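You operate a simulated robot arm through the tools that you are given. There is no shell and no other tool. Be economical: measure what you need, move in short steps, check, and stop when the job is done.

You are at the controls of a simulated two-armed robot. One attempt, no reset.

## Task
Take the orange reel and leave it on the blue book. Turn the black dial to 1. Fetch the lens carton and set it on the top of the grey load. Take the white roll and put it on the top of the carton with the teal sticker. Take the red card and put it in the good tray. Put the grey logger on the brown mat. Take the can labelled "paste" from the packing bench and put it on the side table top. Close the packing drawer. Take the cream clamp and leave it on the wall ledge. Open the table drawer, take the white cap on the top of the work deck and put it away inside tray, then shut the drawer. The order is free. Set down upright: orange reel, lens carton, grey logger, can, cream clamp.

It is judged by the outcome, as a careful person would: the job done as asked, and still so three seconds after it is handed in. It fails if anything else is knocked over, pushed out of place, dropped, spilled or broken. Lids that push on must go on centred and level and be pressed home; caps that screw on are set level and turned clockwise until they are tight.

## Robot
Two 6-joint arms with two-finger grippers on one trunk, on a base that drives. Base frame: it is fixed to the floor where the robot stands at the start and does not move with it; the origin is under the middle of the robot, x ahead of it, y to its left, z up; the surface under the hand at the start is at about z = 0.526. Units: m, rad, N and s.
The left shoulder is at the start at [0.03, 0.178, 0.913], the right one opposite. With the tool pointing down near the work surface each hand reaches from about 0.6 to 0.68 m from the robot's upright axis, wherever it stands, measured 20 degrees to its own side. Places, roughly: black dial [0.5, 4, 1.1]; blue book [0.75, 0.25, 0.75]; brown mat (20x22 cm) [-1.14, -2.78, 0.88]; cream can, cream oil can, grey can [-1.75, 1, 0.75]; cream clamp (3x5x5 cm) [0.6, 1.7, 0.8]; good tray inside (13x19 cm) [0.84, -2.84, 0.88]; grey logger [-1.75, 1, 0.75]; lens carton [-0.75, 3.5, 1]; orange reel (8x8x12 cm) [0.5, 0.2, 0.7]; packing drawer [-1.3, 1, 0.7]; red card [0, -2.75, 1]; side table top (17x22 cm) [1.3, 2.16, 0.8]; table drawer [1.3, 2, 0.7]; table drawer tray [1.2, 2, 0.7]; top of the carton with the teal sticker [1.3, 0.1, 1.5]; top of the grey load [1, 3.9, 1]; wall ledge [-3.3, 0.1, 1]; white cap (9x9x5 cm) [0.8, 1.9, 0.7]; white roll (6x6x3 cm) [-1.5, -2.8, 0.9]. Payload 2.54 kg a hand.
Tool frame (each hand has its own): the origin (TCP) lies between the finger pads and is the grasp point; the fingertips stand 0.03 m ahead of it; z points along the fingers, y is the line along which they close. Largest opening 0.116 m; the body of the gripper starts 0.095 m behind the TCP.
Orientation is told as [roll, pitch, yaw] about the base's x, y, z axes, in that order, counted from this pose: with the fingers straight down and closing along the base's y, the tool's x points along the base's -x, its y along +y and its z along -z.

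## Interface
- The arms move only by the tool arm_command. It takes "left_moves", "right_moves" or both (then of equal length, played together; a hand with none holds still); each is a list of rows, each a list of 7 numbers: the turn, a rotation vector about the tool's x, y, z in rad, then the shift along the tool's x, y, z in m, then the opening in per cent of the stroke, from 0 (shut) to 100 (fully open). In form: [[ax, ay, az, tx, ty, tz, fingers], ...]. A call has 1 to 10 rows; each row shifts and turns the commanded pose from where the row before left it, along the tool's axes as they then stand. Rows are played at 5 a second. More than 0.05 m and 0.15 rad between two rows, or a gripper value outside its range, and nothing of the call is played. Where a pose cannot be reached the arm comes as near as it can. A force on the tool above 40 N (or 10 N above the force at the start of the call, whichever is more), or a blocked arm, ends the call early, and 0.2 s more pass. Each finger travels about 0.153 m/s and halts on what it meets, pressing with about 37 N; the grip force reading is that of the motor and also rises with nothing between the fingers. The clock runs only during rows and for 0.2 s after the last one: add rows that do not move to give the fingers time. The reply holds the time, the measured pose of the TCP, the force on the tool along the base axes, the opening and the grip force, in the units named above and with some noise, with the torque about the TCP (base axes, N m) and any sound that the robot's microphone picked up.
- Cameras (640 x 400 px; columns grow to the right, rows downward): "scene" is now at [0.0369, 0.0142, 1.6199]; the picture's right is [0.19, -0.98, 0.00], its down [-0.85, -0.16, -0.50] and it looks along [0.49, 0.09, -0.87] (base axes); focal length 280 px, centre (320, 200). "left" rides on the left gripper at [0.069, 0.015, -0.122] in its tool frame; the picture's right is [-0.21, 0.98, 0.00], its down [-0.83, -0.18, -0.53] and it looks along [-0.52, -0.11, 0.85] (tool axes); focal length 251 px, centre (320, 200). "right" rides on the right gripper at [0.069, -0.015, -0.122] in its tool frame; the picture's right is [0.21, 0.98, 0.00], its down [-0.83, 0.18, -0.53] and it looks along [-0.52, 0.11, 0.85] (tool axes); focal length 251 px, centre (320, 200).
- get_image(camera): a new picture of that camera. The clock stands still meanwhile.
- slide_trunk(by): slides the trunk up (or, below 0, down) by that many m; the arms and the scene camera ride with it, the base frame stays. It gives what a move gives, with no picture.
- base_move(legs): drives the robot by 1 to 6 legs, each [ahead, left, turn to the left] in m, m and rad, along the robot's own axes; the way and the turn of a leg run together, so that a leg with both is an arc; at most 1.5 m and 3.142 rad a leg. The arms and the cameras ride along, it lands a little off, and it stops where it bumps. It gives what a move gives.
- turn_head(pan, tilt): turns the head with the scene camera to pan (to the left, within 2.496 rad either way) and tilt (down, from -0.506 to 1.204), counted from straight ahead of the robot. It gives what a move gives.
- measure_at(camera, pixels): for up to 12 pixels [column, row] of the newest picture of that camera ("zoom" is the newest enlarged one), the place [x, y, z] in the base frame of the surface seen there, good to about 0.003 m. The clock stands still meanwhile.
- zoom(camera, box): a new picture of the part [left, top, right, bottom] of that camera's present view, enlarged. The clock stands still meanwhile.
- job_done(): hands the job in; it is judged then, once.

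Keep the steps short. Do not move on a guess: measure, check each grasp and each placing, and mend mistakes. In all there are 350 turns and 272 pictures (those below and enlarged ones count). Leave the grippers open and the arms clear of the work at the hand-in unless told otherwise, and finish with a single line.

The tools are called as name(argument=value, ...) on one line, values as JSON. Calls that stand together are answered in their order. arm_command: Moves the arms, as the interface text tells. Its arguments: {"type":"object","properties":{"left_moves":{"type":"array"},"right_moves":{"type":"array"}},"required":[]} The other tools are called the same way: slide_trunk (by) slides the trunk up or down; base_move (legs) drives the base; turn_head (pan, tilt) turns the head that bears the scene camera; get_image (camera) takes a picture; measure_at (camera, pixels) gives the place of the surface under pixels of a picture; zoom (camera, box) takes an enlarged picture of a part of a camera's view; job_done () hands the job in.

At the start:

```text
time: 0.0
left_tool_pos: [0.4369, 0.3732, 0.904]
left_tcp_rot: [0.001, 0.001, 0.002]
left_contact_force: [-0.7, -0.3, 0.2]
left_moment: [-0.04, 0.01, 0.0]
left_width: 0.1159
left_grip_force: 0.0
right_tool_pos: [0.4292, -0.0289, 0.9701]
right_tcp_rot: [0.001, 0.0, 0.001]
right_contact_force: [0.1, -0.1, -0.7]
right_moment: [0.02, 0.01, 0.02]
right_width: 0.116
right_grip_force: 0.1
trunk travel left (down, up): [-0.125, 0.415]
robot x, y, heading: [0.0019, -0.0021, 0.003]
head pan, tilt: [0.188, 1.045]
```

scene: 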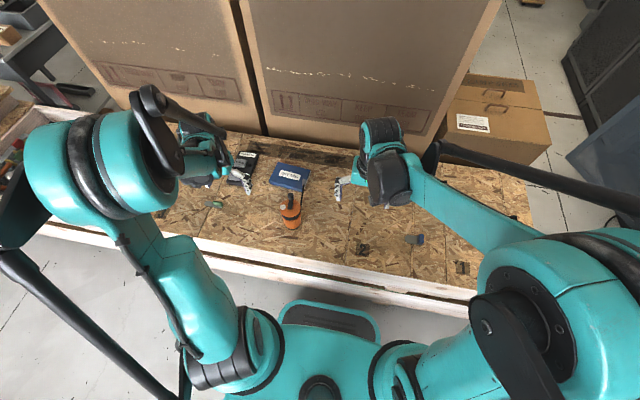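
right: 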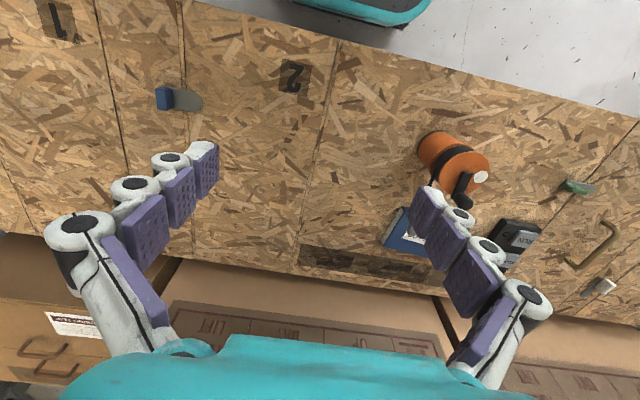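
left: 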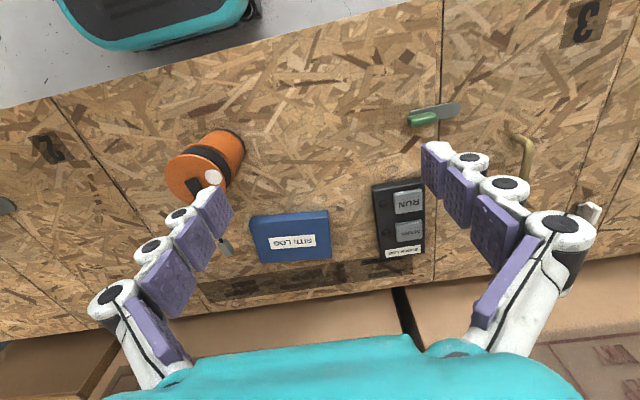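

I see the orange reel at (205,165) and the blue book at (290,237) in the left picture. I'll measure both.

measure_at(camera="left", pixels=[[190, 178], [213, 177], [225, 140], [240, 150], [255, 218], [327, 214], [262, 260], [328, 256], [290, 225], [300, 190], [170, 160], [225, 245]])

zoom(camera="left", box=[120, 100, 360, 280])

zoom(camera="right", box=[360, 100, 600, 280])

```text
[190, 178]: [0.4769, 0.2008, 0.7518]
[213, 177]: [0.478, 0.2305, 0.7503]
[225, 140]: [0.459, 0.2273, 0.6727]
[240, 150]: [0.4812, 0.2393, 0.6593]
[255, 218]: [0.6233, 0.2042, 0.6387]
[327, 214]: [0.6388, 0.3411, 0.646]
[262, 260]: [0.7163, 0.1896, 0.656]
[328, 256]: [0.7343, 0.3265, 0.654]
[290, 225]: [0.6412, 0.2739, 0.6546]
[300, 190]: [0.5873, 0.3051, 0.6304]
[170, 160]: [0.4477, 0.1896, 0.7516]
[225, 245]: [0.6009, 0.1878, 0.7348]
```

```text
2.22 times, centred on (240, 190) of left
```

zoom: 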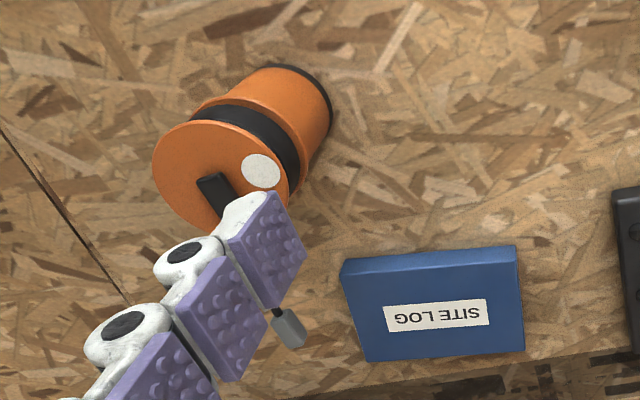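

```text
2.22 times, centred on (480, 190) of right
```

zoom: 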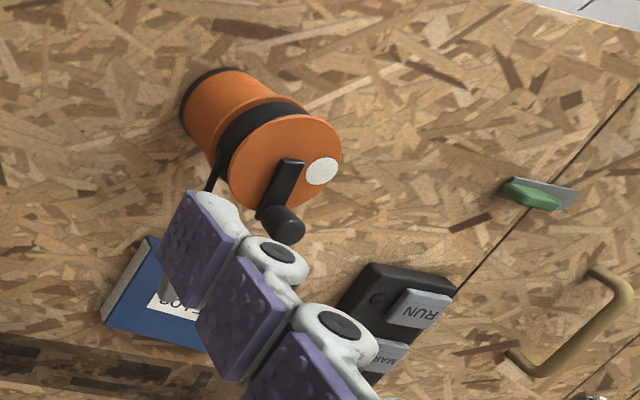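

zoom(camera="scene", box=[220, 150, 360, 240])

```text
4.44 times, centred on (290, 195) of scene
```

zoom: 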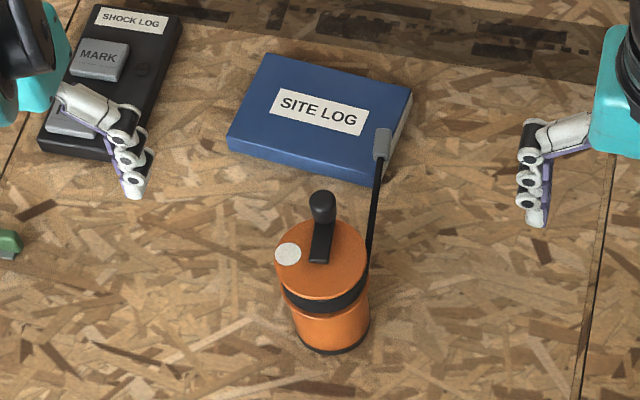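

measure_at(camera="zoom", pixels=[[382, 145], [376, 200], [370, 245], [322, 205], [320, 250], [288, 254], [320, 285], [277, 262], [364, 262], [330, 330], [298, 330], [330, 225]])

```text
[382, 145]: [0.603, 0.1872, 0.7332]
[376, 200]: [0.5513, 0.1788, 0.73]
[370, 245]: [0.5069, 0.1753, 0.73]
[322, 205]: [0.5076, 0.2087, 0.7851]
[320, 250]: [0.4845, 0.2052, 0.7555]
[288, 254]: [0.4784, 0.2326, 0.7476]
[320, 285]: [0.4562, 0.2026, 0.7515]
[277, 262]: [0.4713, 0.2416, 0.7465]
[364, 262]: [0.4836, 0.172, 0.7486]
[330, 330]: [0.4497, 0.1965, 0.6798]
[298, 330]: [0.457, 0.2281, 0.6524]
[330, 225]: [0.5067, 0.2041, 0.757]
```

The reel's centre is near (0.482, 0.207), its top at z 0.75. The strap points +x on the -y side and the knob points +x. I'll back up 0.10 m to bring it into reach.

base_move(legs=[[-0.1, 0, 0]])

```text
time: 1.2
left_tool_pos: [0.336, 0.3725, 0.904]
left_tcp_rot: [-0.001, -0.003, -0.002]
left_contact_force: [-0.8, -0.1, 0.4]
left_moment: [0.01, -0.04, -0.03]
left_width: 0.1161
left_grip_force: 0.0
right_tool_pos: [0.3252, -0.0308, 0.9702]
right_tcp_rot: [0.0, -0.002, -0.001]
right_contact_force: [-1.4, 0.0, -0.7]
right_moment: [-0.03, -0.03, 0.02]
right_width: 0.1163
right_grip_force: 0.1
trunk travel left (down, up): [-0.125, 0.415]
robot x, y, heading: [-0.1018, 0.0029, -0.004]
head pan, tilt: [0.188, 1.045]
```

Now I'll move the left hand above the reel, shift (+0.146, -0.165), and start the 45° turn.

arm_command(left_moves=[[0, 0, 0, -0.0292, -0.0332, 0, 100], [0, 0, 0, -0.0292, -0.0332, 0, 100], [0, 0, 0, -0.0292, -0.0332, 0, 100], [0, 0, 0, -0.0292, -0.0332, 0, 100], [0, 0, 0, -0.0292, -0.0332, 0, 100], [0, 0, 0.131, 0, 0, 0, 100], [0, 0, 0.131, 0, 0, 0, 100], [0, 0, 0.131, 0, 0, 0, 100], [0, 0, 0.131, 0, 0, 0, 100], [0, 0, 0.131, 0, 0, 0, 100]])

get_image(camera="left")

```text
time: 3.4
left_tool_pos: [0.4806, 0.2064, 0.9035]
left_tcp_rot: [0.001, 0.0, -0.659]
left_contact_force: [-0.8, -0.2, 0.1]
left_moment: [-0.02, -0.01, 0.0]
left_width: 0.116
left_grip_force: 0.1
right_tool_pos: [0.3265, -0.0302, 0.9707]
right_tcp_rot: [-0.002, -0.002, -0.003]
right_contact_force: [0.4, -0.3, 0.2]
right_moment: [0.02, 0.02, 0.0]
right_width: 0.1159
right_grip_force: 0.1
trunk travel left (down, up): [-0.125, 0.415]
robot x, y, heading: [-0.1024, -0.0024, -0.005]
head pan, tilt: [0.188, 1.045]
```

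```text
265 pictures are left
```

left: 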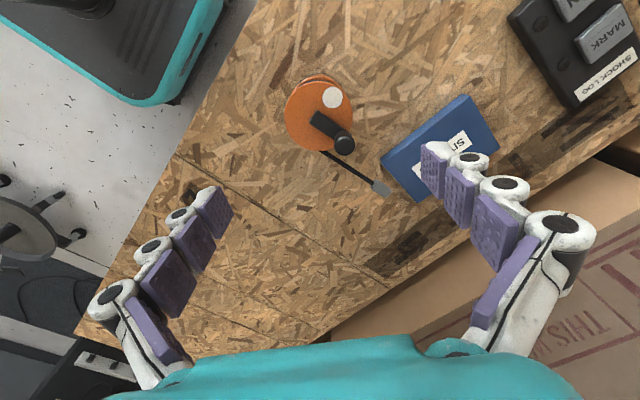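

measure_at(camera="left", pixels=[[287, 115], [352, 120], [318, 83], [310, 146], [345, 145], [333, 97], [300, 90], [385, 187], [345, 172]])

```text
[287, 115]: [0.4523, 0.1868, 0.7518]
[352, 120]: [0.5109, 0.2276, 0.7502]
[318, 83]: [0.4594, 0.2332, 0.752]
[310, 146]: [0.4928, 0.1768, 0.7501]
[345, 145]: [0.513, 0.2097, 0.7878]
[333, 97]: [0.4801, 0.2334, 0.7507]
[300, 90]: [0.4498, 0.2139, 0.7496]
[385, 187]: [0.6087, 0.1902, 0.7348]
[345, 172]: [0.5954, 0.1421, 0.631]
```

The hand is over the reel's centre. I'll finish the turn and descend to z ≈ 0.712, keeping the palm above the knob (z 0.79).

arm_command(left_moves=[[0, 0, 0.126, 0, 0, 0.04, 100], [0, 0, 0, 0, 0, 0.05, 100], [0, 0, 0, 0, 0, 0.05, 100], [0, 0, 0, 0, 0, 0.05, 100], [0, 0, 0, 0, 0, 0, 100]])

get_image(camera="left")

```text
time: 4.6
left_tool_pos: [0.4793, 0.2066, 0.7112]
left_tcp_rot: [0.001, -0.001, -0.782]
left_contact_force: [0.4, 0.0, 0.6]
left_moment: [-0.02, -0.04, -0.04]
left_width: 0.116
left_grip_force: 0.1
right_tool_pos: [0.3267, -0.0303, 0.9702]
right_tcp_rot: [0.0, 0.0, -0.002]
right_contact_force: [0.6, 0.6, 0.8]
right_moment: [0.04, -0.02, -0.01]
right_width: 0.1159
right_grip_force: 0.0
trunk travel left (down, up): [-0.125, 0.415]
robot x, y, heading: [-0.1038, -0.0039, -0.004]
head pan, tilt: [0.188, 1.045]
```

```text
264 pictures are left
```

left: 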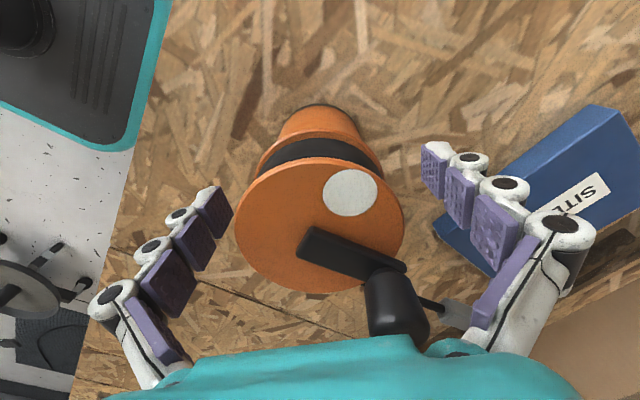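

The reel sits between the fingers, so I'll close.

arm_command(left_moves=[[0, 0, 0, 0, 0, 0, 55], [0, 0, 0, 0, 0, 0, 50], [0, 0, 0, 0, 0, 0, 40], [0, 0, 0, 0, 0, 0, 40]])

```text
time: 5.6
left_tool_pos: [0.4788, 0.2069, 0.7121]
left_tcp_rot: [-0.001, 0.0, -0.784]
left_contact_force: [-1.3, -0.4, 0.0]
left_moment: [0.01, 0.04, 0.0]
left_width: 0.0718
left_grip_force: 36.6
right_tool_pos: [0.3267, -0.031, 0.9701]
right_tcp_rot: [-0.001, 0.0, -0.001]
right_contact_force: [0.3, 0.6, 1.1]
right_moment: [0.01, 0.03, 0.0]
right_width: 0.1159
right_grip_force: 0.1
trunk travel left (down, up): [-0.125, 0.415]
robot x, y, heading: [-0.102, -0.0033, -0.006]
head pan, tilt: [0.188, 1.045]
```

Gripped at 7.2 cm. I'll lift 5 cm and look at the surroundings.

arm_command(left_moves=[[0, 0, 0, 0, 0, -0.03, 40], [0, 0, 0, 0, 0, -0.03, 40], [0, 0, 0, 0, 0, 0, 40]])

get_image(camera="scene")

get_image(camera="left")

```text
time: 6.4
left_tool_pos: [0.4815, 0.2075, 0.7727]
left_tcp_rot: [0.0, 0.001, -0.784]
left_contact_force: [0.0, -0.3, -3.7]
left_moment: [0.0, 0.02, 0.0]
left_width: 0.0719
left_grip_force: 37.4
right_tool_pos: [0.3261, -0.0309, 0.97]
right_tcp_rot: [-0.001, 0.001, -0.001]
right_contact_force: [0.5, -0.5, 0.8]
right_moment: [0.0, 0.01, 0.0]
right_width: 0.1159
right_grip_force: 0.1
trunk travel left (down, up): [-0.125, 0.415]
robot x, y, heading: [-0.0992, -0.0011, -0.004]
head pan, tilt: [0.188, 1.045]
```

```text
263 pictures are left
```

scene: 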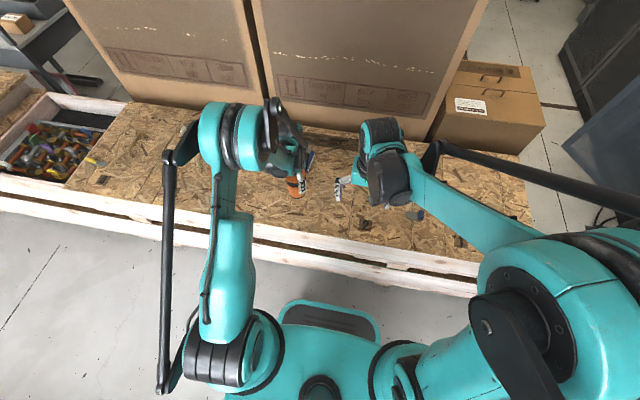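

```text
262 pictures are left
```

left: 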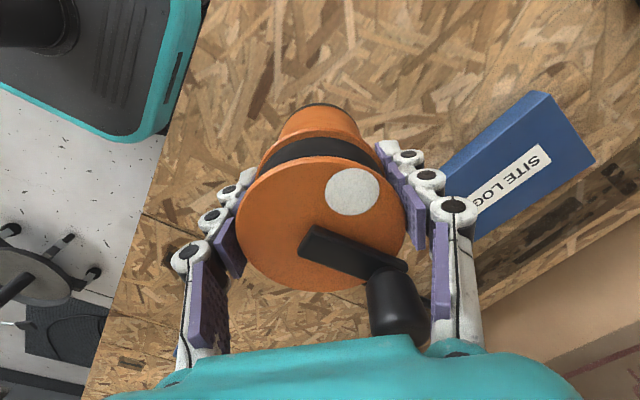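

measure_at(camera="scene", pixels=[[378, 320], [280, 310], [250, 270], [262, 236], [350, 110], [340, 133], [455, 95], [475, 285], [30, 185], [150, 60]])

measure_at(camera="left", pixels=[[205, 15], [145, 135], [200, 60], [162, 200], [545, 250], [470, 300], [460, 180], [540, 92], [593, 160], [490, 240]])

```text
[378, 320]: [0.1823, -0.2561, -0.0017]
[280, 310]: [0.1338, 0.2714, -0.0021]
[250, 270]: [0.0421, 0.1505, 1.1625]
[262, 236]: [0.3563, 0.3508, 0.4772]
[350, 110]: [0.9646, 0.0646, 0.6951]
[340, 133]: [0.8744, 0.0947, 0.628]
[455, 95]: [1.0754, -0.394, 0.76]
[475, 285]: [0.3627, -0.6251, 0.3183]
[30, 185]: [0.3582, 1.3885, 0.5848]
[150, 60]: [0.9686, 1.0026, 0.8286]
```

```text
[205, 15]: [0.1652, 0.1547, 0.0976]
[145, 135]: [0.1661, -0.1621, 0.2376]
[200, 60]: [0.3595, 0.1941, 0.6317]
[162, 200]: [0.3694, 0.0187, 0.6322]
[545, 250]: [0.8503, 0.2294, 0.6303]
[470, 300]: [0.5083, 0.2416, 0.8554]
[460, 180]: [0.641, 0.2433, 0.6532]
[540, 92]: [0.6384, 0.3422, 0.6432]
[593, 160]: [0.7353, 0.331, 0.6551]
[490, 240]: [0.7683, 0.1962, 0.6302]
```

Bench front is at x 0.36 and the base front is 0.27 ahead of the axis, so driving forward 0.14 m is safe.

base_move(legs=[[0.14, 0, 0]])

```text
time: 7.7
left_tool_pos: [0.6207, 0.2066, 0.7713]
left_tcp_rot: [0.001, 0.002, -0.783]
left_contact_force: [-0.4, -0.7, -5.1]
left_moment: [0.01, 0.06, -0.01]
left_width: 0.0718
left_grip_force: 37.0
right_tool_pos: [0.4674, -0.0297, 0.97]
right_tcp_rot: [0.0, 0.001, -0.002]
right_contact_force: [0.6, -0.3, -1.1]
right_moment: [-0.01, 0.02, -0.02]
right_width: 0.1161
right_grip_force: 0.0
trunk travel left (down, up): [-0.125, 0.415]
robot x, y, heading: [0.0367, 0.003, -0.004]
head pan, tilt: [0.188, 1.045]
```

arm_command(left_moves=[[0, 0, 0, 0, 0.04, 0, 40], [0, 0, 0, 0.001, 0.04, 0, 40], [0, 0, 0, 0, 0, 0.015, 40], [0, 0, 0, 0, 0, 0.013, 40], [0, 0, 0, 0, 0, 0, 40]])

get_image(camera="left")

zoom(camera="right", box=[320, 120, 640, 320])

```text
time: 8.9
left_tool_pos: [0.6759, 0.266, 0.7461]
left_tcp_rot: [0.002, -0.001, -0.781]
left_contact_force: [0.8, 0.3, -3.6]
left_moment: [0.01, 0.0, 0.01]
left_width: 0.0718
left_grip_force: 36.7
right_tool_pos: [0.4668, -0.0295, 0.97]
right_tcp_rot: [-0.001, -0.001, 0.001]
right_contact_force: [0.5, -0.4, 0.2]
right_moment: [0.02, -0.02, 0.0]
right_width: 0.1156
right_grip_force: 0.1
trunk travel left (down, up): [-0.125, 0.415]
robot x, y, heading: [0.0387, 0.0043, 0.0]
head pan, tilt: [0.188, 1.045]
```

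```text
261 pictures are left
```

left: 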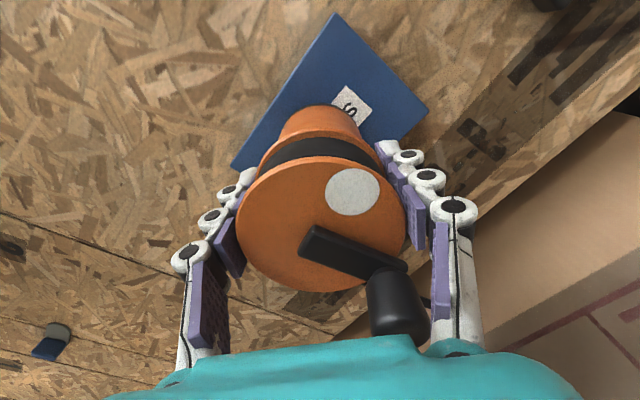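

```text
2.00 times, centred on (480, 220) of right
```

zoom: 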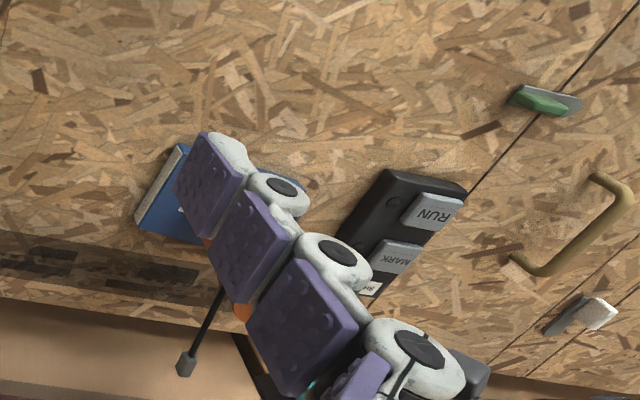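

Centred over the book. I'll lower gently to contact.

arm_command(left_moves=[[0, 0, 0, 0, 0, 0.004, 40], [0, 0, 0, 0, 0, 0.003, 40], [0, 0, 0, 0, 0, 0.002, 40], [0, 0, 0, 0, 0, 0, 40]])

```text
time: 9.9
left_tool_pos: [0.6764, 0.2649, 0.7366]
left_tcp_rot: [0.0, 0.0, -0.782]
left_contact_force: [0.0, 0.3, -3.3]
left_moment: [0.01, 0.02, 0.02]
left_width: 0.072
left_grip_force: 36.9
right_tool_pos: [0.4672, -0.0313, 0.9707]
right_tcp_rot: [0.0, 0.0, -0.003]
right_contact_force: [-0.4, 0.2, -0.6]
right_moment: [0.01, 0.02, 0.0]
right_width: 0.1161
right_grip_force: 0.1
trunk travel left (down, up): [-0.125, 0.415]
robot x, y, heading: [0.0382, -0.0036, -0.002]
head pan, tilt: [0.188, 1.045]
```

arm_command(left_moves=[[0, 0, 0, 0, 0, 0.002, 40], [0, 0, 0, 0, 0, 0.001, 40], [0, 0, 0, 0, 0, 0, 40]])

```text
time: 10.7
left_tool_pos: [0.6752, 0.2652, 0.7336]
left_tcp_rot: [0.0, 0.001, -0.781]
left_contact_force: [4.2, 2.8, 10.4]
left_moment: [0.08, -0.23, 0.07]
left_width: 0.0726
left_grip_force: 36.9
right_tool_pos: [0.4665, -0.0301, 0.9703]
right_tcp_rot: [0.001, -0.002, 0.001]
right_contact_force: [0.5, 0.5, 1.1]
right_moment: [-0.01, 0.02, 0.0]
right_width: 0.1165
right_grip_force: 0.1
trunk travel left (down, up): [-0.125, 0.415]
robot x, y, heading: [0.0366, 0.0016, 0.001]
head pan, tilt: [0.188, 1.045]
```

Contact (force up 10 N). I'll open slowly and rise straight up.

arm_command(left_moves=[[0, 0, 0, 0, 0, -0.001, 70], [0, 0, 0, 0, 0, 0, 85], [0, 0, 0, 0, 0, 0, 100], [0, 0, 0, 0, 0, 0, 100], [0, 0, 0, 0, 0, -0.05, 100], [0, 0, 0, 0, 0, -0.05, 100], [0, 0, 0, 0, 0, -0.05, 100], [0, 0, 0, 0, 0, -0.05, 100], [0, 0, 0, 0, 0, 0, 100]])

get_image(camera="left")

zoom(camera="right", box=[320, 120, 640, 320])

```text
time: 12.7
left_tool_pos: [0.6742, 0.2648, 0.9367]
left_tcp_rot: [-0.002, -0.001, -0.781]
left_contact_force: [0.0, 0.3, -1.0]
left_moment: [0.0, 0.04, -0.01]
left_width: 0.1158
left_grip_force: 0.1
right_tool_pos: [0.4667, -0.0304, 0.9707]
right_tcp_rot: [-0.001, 0.002, -0.002]
right_contact_force: [0.5, 0.6, -0.4]
right_moment: [0.0, 0.02, -0.01]
right_width: 0.1161
right_grip_force: 0.1
trunk travel left (down, up): [-0.125, 0.415]
robot x, y, heading: [0.0383, 0.0013, 0.002]
head pan, tilt: [0.188, 1.045]
```

```text
259 pictures are left
```

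left: 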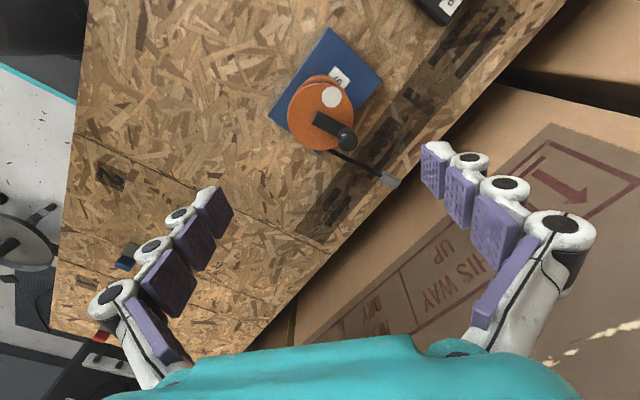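

```text
2.00 times, centred on (480, 220) of right
```

zoom: 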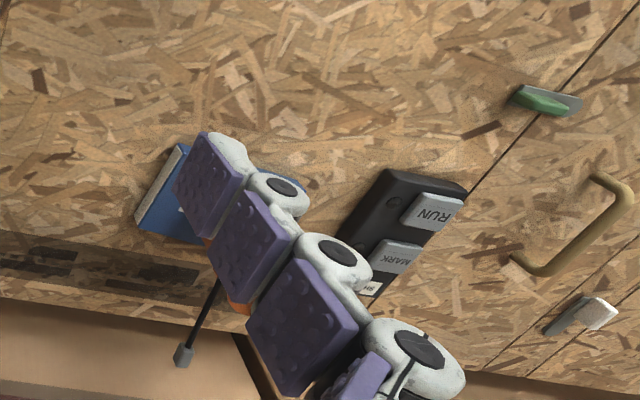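

measure_at(camera="left", pixels=[[291, 115], [350, 105], [315, 85], [308, 146], [280, 120]])

base_move(legs=[[-0.35, 0, 0]])

turn_head(pan=0.0, tilt=0.45)

get_image(camera="scene")

turn_head(pan=1.3, tilt=0.45)

get_image(camera="scene")

```text
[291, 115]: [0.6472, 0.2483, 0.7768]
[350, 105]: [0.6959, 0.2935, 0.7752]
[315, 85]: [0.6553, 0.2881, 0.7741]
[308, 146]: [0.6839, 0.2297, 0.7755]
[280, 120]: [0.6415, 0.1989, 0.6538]
```

```text
time: 14.9
left_tool_pos: [0.333, 0.2638, 0.9372]
left_tcp_rot: [0.001, -0.001, -0.788]
left_contact_force: [0.0, -0.9, 0.1]
left_moment: [0.0, -0.06, -0.01]
left_width: 0.1158
left_grip_force: 0.0
right_tool_pos: [0.1238, -0.0304, 0.9716]
right_tcp_rot: [0.0, 0.001, -0.006]
right_contact_force: [0.8, 0.8, -1.2]
right_moment: [-0.02, -0.03, 0.02]
right_width: 0.1159
right_grip_force: 0.0
trunk travel left (down, up): [-0.125, 0.415]
robot x, y, heading: [-0.3026, 0.0038, -0.008]
head pan, tilt: [0.188, 1.045]
```

```text
time: 15.9
left_tool_pos: [0.334, 0.2637, 0.9366]
left_tcp_rot: [0.0, 0.0, -0.788]
left_contact_force: [-0.2, 0.0, 0.0]
left_moment: [-0.03, -0.02, -0.01]
left_width: 0.1161
left_grip_force: 0.1
right_tool_pos: [0.1242, -0.0318, 0.9707]
right_tcp_rot: [-0.001, 0.0, -0.004]
right_contact_force: [-0.3, 0.6, -0.7]
right_moment: [0.01, 0.0, 0.03]
right_width: 0.1163
right_grip_force: 0.0
trunk travel left (down, up): [-0.125, 0.415]
robot x, y, heading: [-0.3047, 0.0034, -0.005]
head pan, tilt: [0.0, 0.45]
```

```text
257 pictures are left
```

scene: 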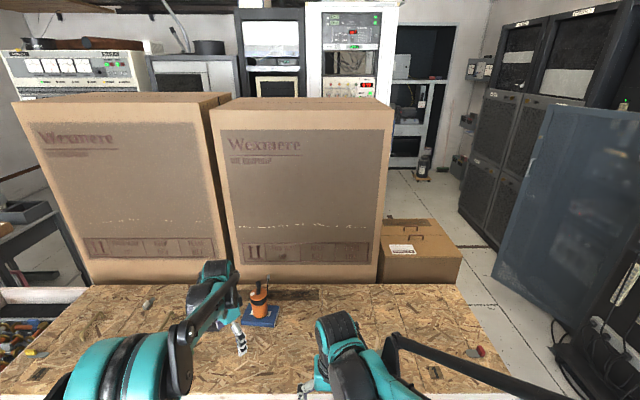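

```text
time: 17.4
left_tool_pos: [0.334, 0.2626, 0.9363]
left_tcp_rot: [-0.001, 0.0, -0.787]
left_contact_force: [0.2, 0.8, 0.3]
left_moment: [-0.01, -0.01, -0.01]
left_width: 0.1162
left_grip_force: 0.2
right_tool_pos: [0.1247, -0.0314, 0.9706]
right_tcp_rot: [-0.001, 0.001, -0.005]
right_contact_force: [-0.4, -1.0, 0.3]
right_moment: [0.01, 0.0, -0.01]
right_width: 0.1159
right_grip_force: 0.0
trunk travel left (down, up): [-0.125, 0.415]
robot x, y, heading: [-0.3026, 0.0028, -0.007]
head pan, tilt: [1.3, 0.45]
```

```text
256 pictures are left
```

scene: 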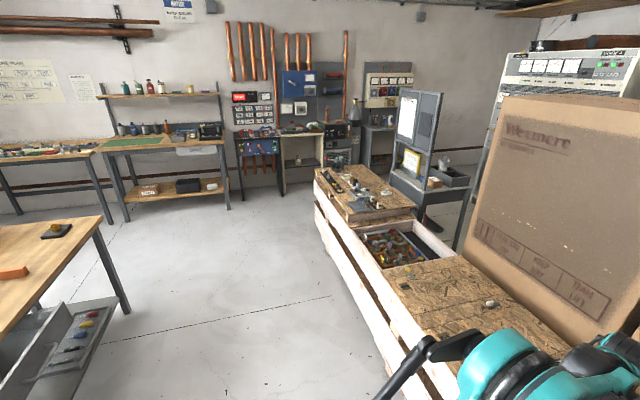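

Reel level on the book (top rim all z ≈ 0.775). Looking around for a map: left-behind and right-behind.

turn_head(pan=2.4, tilt=0.4)

get_image(camera="scene")

turn_head(pan=-2.4, tilt=0.4)

get_image(camera="scene")

turn_head(pan=-1.3, tilt=0.4)

get_image(camera="scene")

```text
time: 18.7
left_tool_pos: [0.3328, 0.2619, 0.9359]
left_tcp_rot: [0.0, 0.0, -0.787]
left_contact_force: [0.0, 0.9, -1.4]
left_moment: [0.01, -0.03, -0.02]
left_width: 0.1159
left_grip_force: 0.1
right_tool_pos: [0.1246, -0.0307, 0.9701]
right_tcp_rot: [0.0, -0.001, -0.006]
right_contact_force: [-0.1, 0.1, 0.6]
right_moment: [-0.03, 0.0, 0.0]
right_width: 0.1161
right_grip_force: 0.0
trunk travel left (down, up): [-0.125, 0.415]
robot x, y, heading: [-0.3027, 0.0016, -0.006]
head pan, tilt: [2.4, 0.4]
```

```text
255 pictures are left
```

scene: 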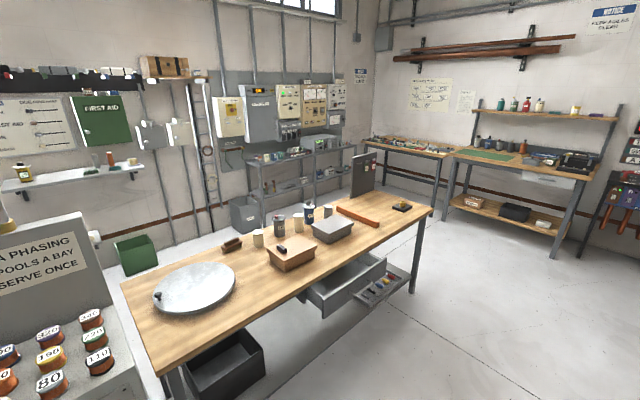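

```text
time: 22.5
left_tool_pos: [0.3329, 0.2632, 0.9366]
left_tcp_rot: [0.0, 0.0, -0.787]
left_contact_force: [1.3, -0.4, 0.7]
left_moment: [0.0, 0.04, 0.0]
left_width: 0.1156
left_grip_force: 0.0
right_tool_pos: [0.1234, -0.0304, 0.9702]
right_tcp_rot: [-0.002, -0.001, -0.006]
right_contact_force: [0.1, 1.3, 0.1]
right_moment: [0.0, 0.05, 0.0]
right_width: 0.1161
right_grip_force: 0.1
trunk travel left (down, up): [-0.125, 0.415]
robot x, y, heading: [-0.3025, -0.0001, -0.003]
head pan, tilt: [-2.4, 0.4]
```

```text
254 pictures are left
```

scene: 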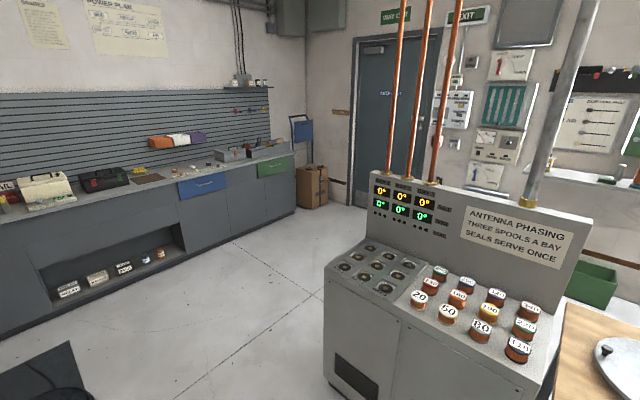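

```text
time: 23.9
left_tool_pos: [0.3349, 0.2637, 0.9363]
left_tcp_rot: [-0.002, -0.001, -0.788]
left_contact_force: [-0.7, 0.5, 0.0]
left_moment: [-0.01, 0.02, -0.02]
left_width: 0.1159
left_grip_force: 0.1
right_tool_pos: [0.1251, -0.0313, 0.9715]
right_tcp_rot: [0.001, 0.0, -0.005]
right_contact_force: [0.7, 0.2, -0.5]
right_moment: [0.0, -0.02, 0.0]
right_width: 0.116
right_grip_force: 0.1
trunk travel left (down, up): [-0.125, 0.415]
robot x, y, heading: [-0.3042, 0.0005, -0.007]
head pan, tilt: [-1.3, 0.4]
```

```text
253 pictures are left
```

scene: 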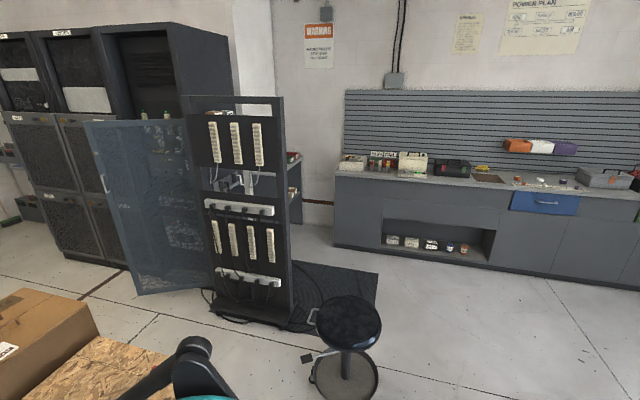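

Map understood. Next, the crate's north part: clamp and white cap. I'll slide left along the crate 1.7 m, then look.

base_move(legs=[[0, 1.4, 0], [0, 0.3, 0]])

turn_head(pan=0.0, tilt=0.6)

get_image(camera="scene")

```text
time: 32.6
left_tool_pos: [0.3592, 1.9788, 0.9356]
left_tcp_rot: [0.0, 0.0, -0.799]
left_contact_force: [-0.7, 1.0, -0.5]
left_moment: [-0.03, 0.02, 0.01]
left_width: 0.116
left_grip_force: 0.0
right_tool_pos: [0.1466, 1.6862, 0.9703]
right_tcp_rot: [-0.002, 0.0, -0.016]
right_contact_force: [-0.6, -0.1, 0.4]
right_moment: [-0.03, 0.0, 0.01]
right_width: 0.1161
right_grip_force: 0.1
trunk travel left (down, up): [-0.125, 0.415]
robot x, y, heading: [-0.2841, 1.718, -0.015]
head pan, tilt: [-1.3, 0.4]
```

```text
time: 34.0
left_tool_pos: [0.359, 1.9784, 0.9351]
left_tcp_rot: [-0.001, 0.001, -0.798]
left_contact_force: [-0.6, 0.0, -0.4]
left_moment: [0.01, 0.03, 0.01]
left_width: 0.1161
left_grip_force: 0.1
right_tool_pos: [0.148, 1.6851, 0.9702]
right_tcp_rot: [0.002, 0.002, -0.016]
right_contact_force: [0.4, -0.7, 0.0]
right_moment: [0.01, 0.01, 0.04]
right_width: 0.116
right_grip_force: 0.1
trunk travel left (down, up): [-0.125, 0.415]
robot x, y, heading: [-0.2793, 1.7216, -0.015]
head pan, tilt: [0.0, 0.6]
```

```text
252 pictures are left
```

scene: 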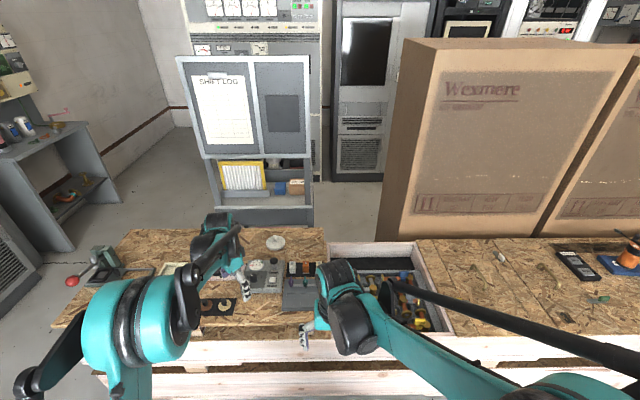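

zoom(camera="scene", box=[60, 200, 360, 350])

zoom(camera="scene", box=[160, 40, 360, 240])

measure_at(camera="scene", pixels=[[275, 242], [250, 240], [250, 220], [240, 175], [185, 100], [305, 100], [265, 190], [215, 180], [130, 235], [325, 230], [90, 320], [410, 240]])

```text
2.13 times, centred on (210, 275) of scene
```

zoom: 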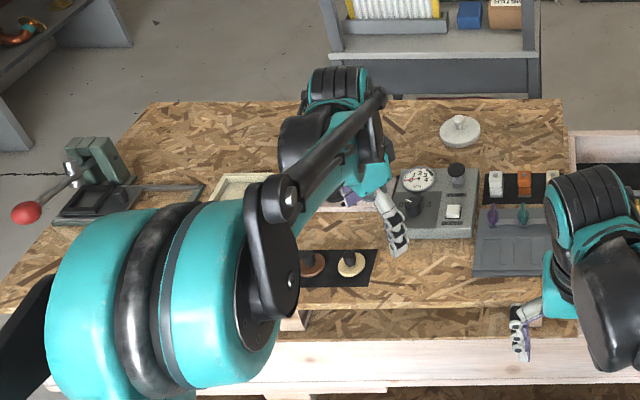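

```text
2.00 times, centred on (260, 140) of scene
```

zoom: 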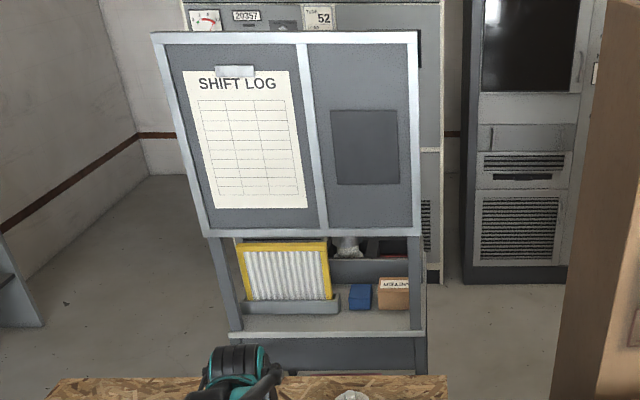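

```text
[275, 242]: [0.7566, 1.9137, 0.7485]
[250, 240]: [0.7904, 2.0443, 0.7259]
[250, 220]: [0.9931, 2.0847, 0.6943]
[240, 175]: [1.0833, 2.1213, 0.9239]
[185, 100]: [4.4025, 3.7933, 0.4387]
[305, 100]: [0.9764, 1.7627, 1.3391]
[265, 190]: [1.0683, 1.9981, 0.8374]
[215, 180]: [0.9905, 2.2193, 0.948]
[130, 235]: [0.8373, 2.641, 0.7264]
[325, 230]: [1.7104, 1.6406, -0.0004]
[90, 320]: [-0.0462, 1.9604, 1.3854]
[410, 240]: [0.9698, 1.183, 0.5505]
```

The side table opens away from the crate (panel faces me at x≈0.98). First I look at the deck with the hand cameras.

get_image(camera="left")

get_image(camera="right")

measure_at(camera="scene", pixels=[[250, 345], [250, 360], [205, 340], [400, 370], [300, 300], [270, 265]])

```text
249 pictures are left
```

left: 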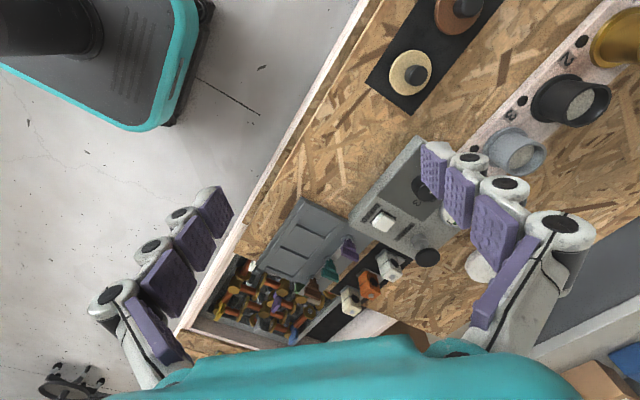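

```text
248 pictures are left
```

right: 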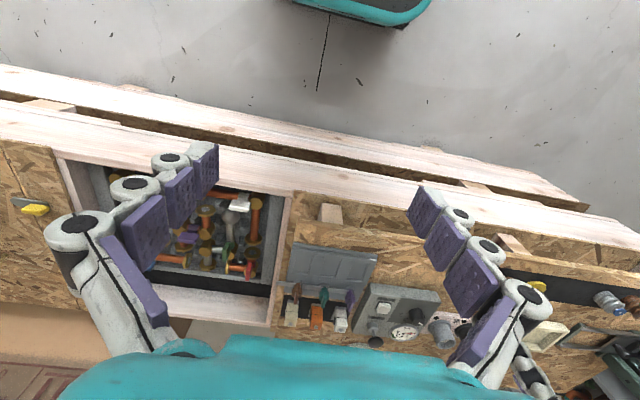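

```text
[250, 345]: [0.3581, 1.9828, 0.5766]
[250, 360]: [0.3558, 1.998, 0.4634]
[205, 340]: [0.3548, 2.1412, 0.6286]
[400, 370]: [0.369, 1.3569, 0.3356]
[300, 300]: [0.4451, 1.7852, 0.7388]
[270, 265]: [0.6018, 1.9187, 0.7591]
```

zoom(camera="right", box=[260, 220, 460, 360])

measure_at(camera="right", pixels=[[291, 310], [291, 322], [317, 315], [341, 318], [297, 293], [330, 265], [310, 330], [400, 330]])

zoom(camera="left", box=[260, 180, 460, 340])

measure_at(camera="left", pixels=[[350, 303], [345, 290], [352, 310], [370, 285], [388, 268], [360, 315], [470, 270]])

```text
2.86 times, centred on (360, 290) of right
```

zoom: 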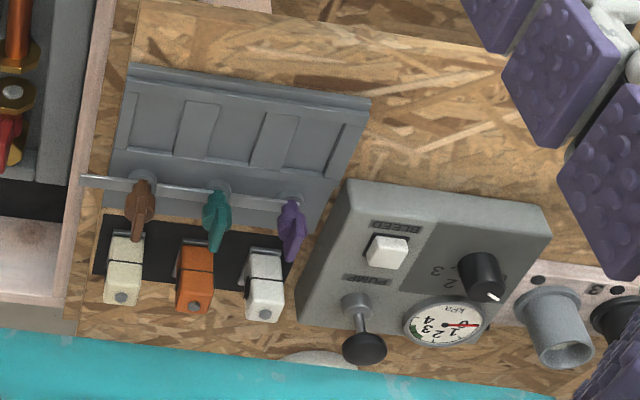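

```text
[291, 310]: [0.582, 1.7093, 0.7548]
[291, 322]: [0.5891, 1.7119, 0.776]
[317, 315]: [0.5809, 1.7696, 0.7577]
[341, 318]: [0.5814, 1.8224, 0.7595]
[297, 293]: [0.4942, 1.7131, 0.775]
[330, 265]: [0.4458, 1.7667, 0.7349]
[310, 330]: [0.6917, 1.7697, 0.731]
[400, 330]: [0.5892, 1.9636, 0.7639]
```

```text
2.50 times, centred on (360, 260) of left
```

zoom: 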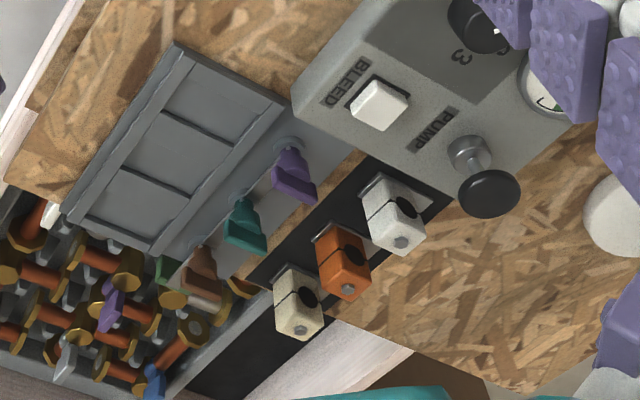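

```text
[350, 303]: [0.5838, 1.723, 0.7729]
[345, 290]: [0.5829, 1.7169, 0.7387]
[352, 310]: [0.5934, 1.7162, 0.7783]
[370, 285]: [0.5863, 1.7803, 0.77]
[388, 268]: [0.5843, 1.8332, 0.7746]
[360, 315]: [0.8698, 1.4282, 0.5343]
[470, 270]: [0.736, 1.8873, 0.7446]
```

The cream clamp is at about (0.59, 1.712), top z 0.778; its orange neighbour is 6 cm off. I'll raise the trunk 0.1 and drive to put it ahead of the right hand.

slide_trunk(by=0.1)

base_move(legs=[[0.0, 0.2, 0.015], [0.26, 0, 0]])

get_image(camera="right")

```text
time: 35.4
left_tool_pos: [0.3582, 1.9782, 1.0358]
left_tcp_rot: [-0.001, -0.001, -0.799]
left_contact_force: [0.6, -0.3, -0.7]
left_moment: [0.01, 0.0, -0.01]
left_width: 0.1161
left_grip_force: 0.0
right_tool_pos: [0.1458, 1.6855, 1.0699]
right_tcp_rot: [0.0, 0.0, -0.017]
right_contact_force: [-0.1, 0.1, -0.7]
right_moment: [0.01, -0.02, -0.02]
right_width: 0.116
right_grip_force: 0.0
trunk travel left (down, up): [-0.225, 0.315]
robot x, y, heading: [-0.2755, 1.7209, -0.016]
head pan, tilt: [0.0, 0.6]
```

```text
time: 38.4
left_tool_pos: [0.617, 2.192, 1.0353]
left_tcp_rot: [0.0, 0.001, -0.782]
left_contact_force: [1.0, 0.3, -0.6]
left_moment: [-0.01, 0.03, 0.02]
left_width: 0.116
left_grip_force: 0.0
right_tool_pos: [0.4081, 1.8957, 1.0694]
right_tcp_rot: [0.0, 0.001, 0.0]
right_contact_force: [-0.1, 0.7, -0.3]
right_moment: [0.01, 0.04, 0.01]
right_width: 0.116
right_grip_force: 0.1
trunk travel left (down, up): [-0.225, 0.315]
robot x, y, heading: [-0.0148, 1.926, -0.004]
head pan, tilt: [0.0, 0.6]
```

```text
245 pictures are left
```

right: 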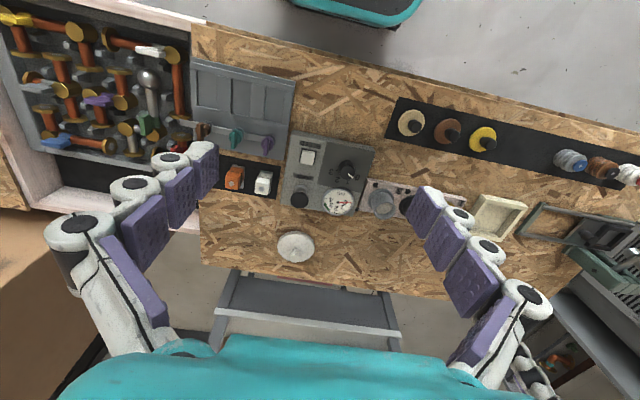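

I'll move the right hand above the clamp: shift (+0.182, -0.184).

arm_command(right_moves=[[0, 0, 0, -0.0305, -0.0307, 0, 60], [0, 0, 0, -0.0305, -0.0307, 0, 60], [0, 0, 0, -0.0305, -0.0307, 0, 60], [0, 0, 0, -0.0305, -0.0307, 0.03, 45], [0, 0, 0, -0.0305, -0.0307, 0.03, 45], [0, 0, 0, -0.0305, -0.0307, 0.03, 45], [0, 0, 0, 0, 0, 0.03, 45], [0, 0, 0, 0, 0, 0, 45]])

get_image(camera="right")

```text
refused: row 4 steps farther than a row can; nothing moved
```

```text
244 pictures are left
```

right: 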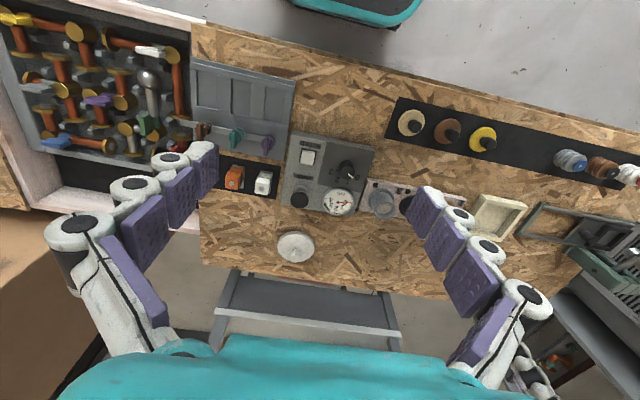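

arm_command(right_moves=[[0, 0, 0, -0.0305, -0.0307, 0, 60], [0, 0, 0, -0.0305, -0.0307, 0, 60], [0, 0, 0, -0.0305, -0.0307, 0, 60], [0, 0, 0, -0.0305, -0.0307, 0, 45], [0, 0, 0, -0.0305, -0.0307, 0, 45], [0, 0, 0, -0.0305, -0.0307, 0, 45], [0, 0, 0, 0, 0, 0.045, 45], [0, 0, 0, 0, 0, 0.045, 45], [0, 0, 0, 0, 0, 0.045, 45], [0, 0, 0, 0, 0, 0, 45]])

get_image(camera="right")

```text
time: 40.6
left_tool_pos: [0.6144, 2.1915, 1.0374]
left_tcp_rot: [-0.001, -0.001, -0.782]
left_contact_force: [-0.6, 0.8, 0.5]
left_moment: [0.01, -0.03, -0.02]
left_width: 0.116
left_grip_force: 0.1
right_tool_pos: [0.5916, 1.7102, 0.9343]
right_tcp_rot: [-0.001, 0.001, 0.001]
right_contact_force: [-0.4, -0.3, -0.3]
right_moment: [0.0, -0.02, 0.02]
right_width: 0.0522
right_grip_force: 0.0
trunk travel left (down, up): [-0.225, 0.315]
robot x, y, heading: [-0.0224, 1.9242, 0.001]
head pan, tilt: [0.0, 0.6]
```

```text
243 pictures are left
```

right: 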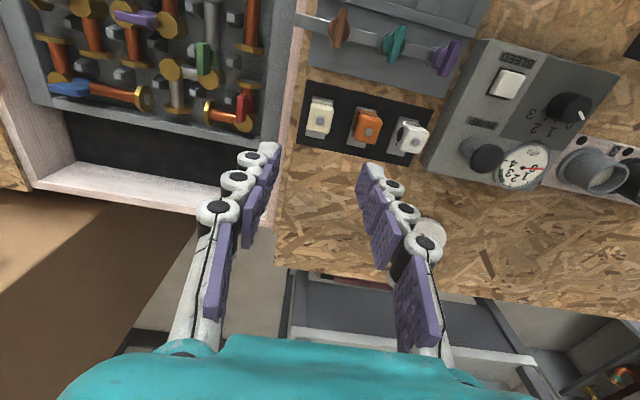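

zoom(camera="right", box=[280, 60, 460, 180])

measure_at(camera="right", pixels=[[312, 100], [331, 104], [309, 130], [327, 135], [321, 118], [318, 105], [358, 112], [355, 138], [381, 118], [340, 120]])

```text
3.33 times, centred on (370, 120) of right
```

zoom: 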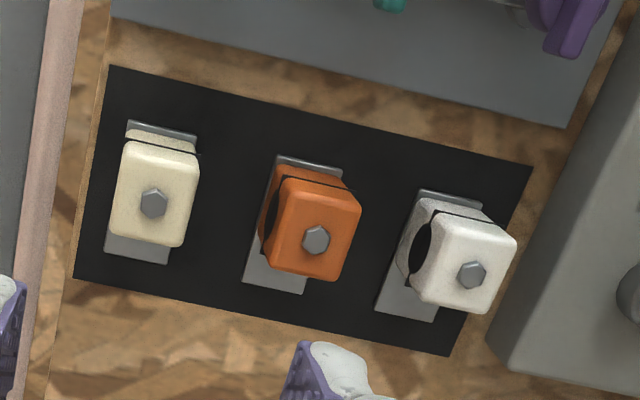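

```text
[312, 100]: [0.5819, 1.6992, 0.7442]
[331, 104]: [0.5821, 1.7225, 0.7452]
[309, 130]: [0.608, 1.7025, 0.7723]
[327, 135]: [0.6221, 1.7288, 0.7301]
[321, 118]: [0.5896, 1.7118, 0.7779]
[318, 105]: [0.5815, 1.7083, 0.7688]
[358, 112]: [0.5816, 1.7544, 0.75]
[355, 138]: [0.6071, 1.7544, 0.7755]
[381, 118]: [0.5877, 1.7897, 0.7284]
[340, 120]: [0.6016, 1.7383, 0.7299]
```

The clamp centre is (0.597, 1.7125), top 0.778. I'll descend to TCP z 0.766 between the neighbours.

arm_command(right_moves=[[0, 0, 0, -0.005, 0.002, 0.045, 45], [0, 0, 0, 0, 0, 0.045, 45], [0, 0, 0, 0, 0, 0.035, 45], [0, 0, 0, 0, 0, 0, 45]])

zoom(camera="right", box=[180, 60, 460, 235])

```text
time: 41.6
left_tool_pos: [0.6144, 2.1898, 1.0371]
left_tcp_rot: [-0.001, 0.0, -0.782]
left_contact_force: [0.2, -0.2, -0.7]
left_moment: [0.0, -0.02, -0.02]
left_width: 0.1157
left_grip_force: 0.1
right_tool_pos: [0.5953, 1.7121, 0.809]
right_tcp_rot: [-0.001, 0.0, 0.002]
right_contact_force: [0.2, -0.3, 0.5]
right_moment: [-0.03, -0.01, -0.02]
right_width: 0.0523
right_grip_force: 0.1
trunk travel left (down, up): [-0.225, 0.315]
robot x, y, heading: [-0.0202, 1.9232, 0.001]
head pan, tilt: [0.0, 0.6]
```

```text
2.29 times, centred on (320, 148) of right
```

zoom: 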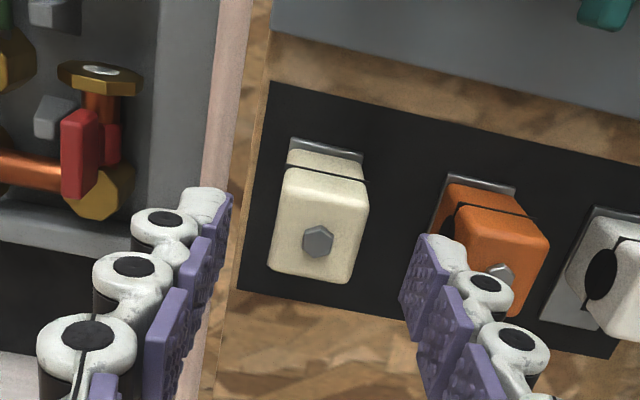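

arm_command(right_moves=[[0, 0, 0, -0.001, 0.0005, 0, 37], [0, 0, 0, 0, 0, 0, 37], [0, 0, 0, 0, 0, 0.02, 37], [0, 0, 0, 0, 0, 0.022, 37], [0, 0, 0, 0, 0, 0, 37]])

get_image(camera="right")

```text
time: 42.8
left_tool_pos: [0.6151, 2.192, 1.0367]
left_tcp_rot: [-0.002, 0.0, -0.784]
left_contact_force: [0.7, -0.9, 0.0]
left_moment: [-0.01, -0.02, -0.01]
left_width: 0.116
left_grip_force: 0.0
right_tool_pos: [0.5966, 1.7134, 0.7664]
right_tcp_rot: [-0.001, 0.001, 0.0]
right_contact_force: [-0.4, 0.4, -0.4]
right_moment: [-0.01, 0.01, -0.01]
right_width: 0.0429
right_grip_force: 0.0
trunk travel left (down, up): [-0.225, 0.315]
robot x, y, heading: [-0.0213, 1.9255, -0.003]
head pan, tilt: [0.0, 0.6]
```

```text
240 pictures are left
```

right: 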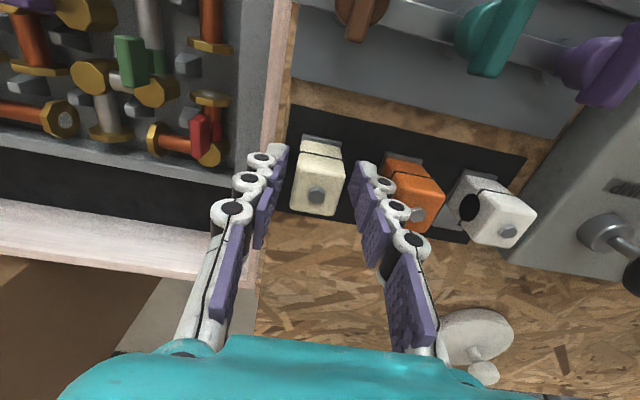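

Straddling the clamp cleanly. Close and lift.

arm_command(right_moves=[[0, 0, 0, 0, 0, 0, 15], [0, 0, 0, 0, 0, 0, 10], [0, 0, 0, 0, 0, 0, 10], [0, 0, 0, 0, 0, -0.03, 10], [0, 0, 0, 0, 0, -0.04, 10], [0, 0, 0, 0, 0, 0, 10]])

get_image(camera="right")

```text
time: 44.2
left_tool_pos: [0.6159, 2.1913, 1.0353]
left_tcp_rot: [0.001, 0.001, -0.782]
left_contact_force: [0.5, 0.1, -0.4]
left_moment: [0.0, -0.04, 0.01]
left_width: 0.1162
left_grip_force: 0.1
right_tool_pos: [0.5987, 1.7149, 0.8373]
right_tcp_rot: [-0.001, 0.001, 0.0]
right_contact_force: [-0.2, -0.5, -1.0]
right_moment: [0.03, 0.01, 0.01]
right_width: 0.0246
right_grip_force: 37.3
trunk travel left (down, up): [-0.225, 0.315]
robot x, y, heading: [-0.0204, 1.9257, -0.0]
head pan, tilt: [0.0, 0.6]
```

```text
239 pictures are left
```

right: 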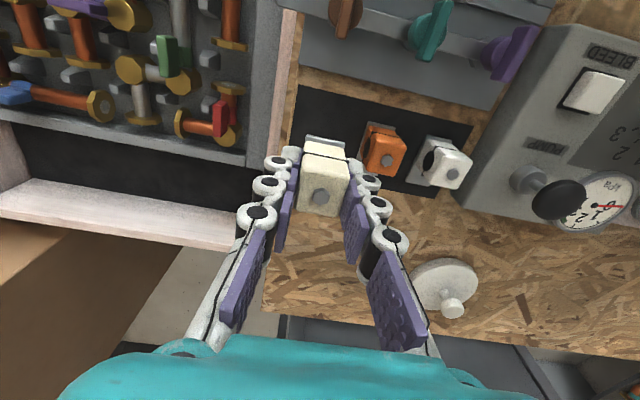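

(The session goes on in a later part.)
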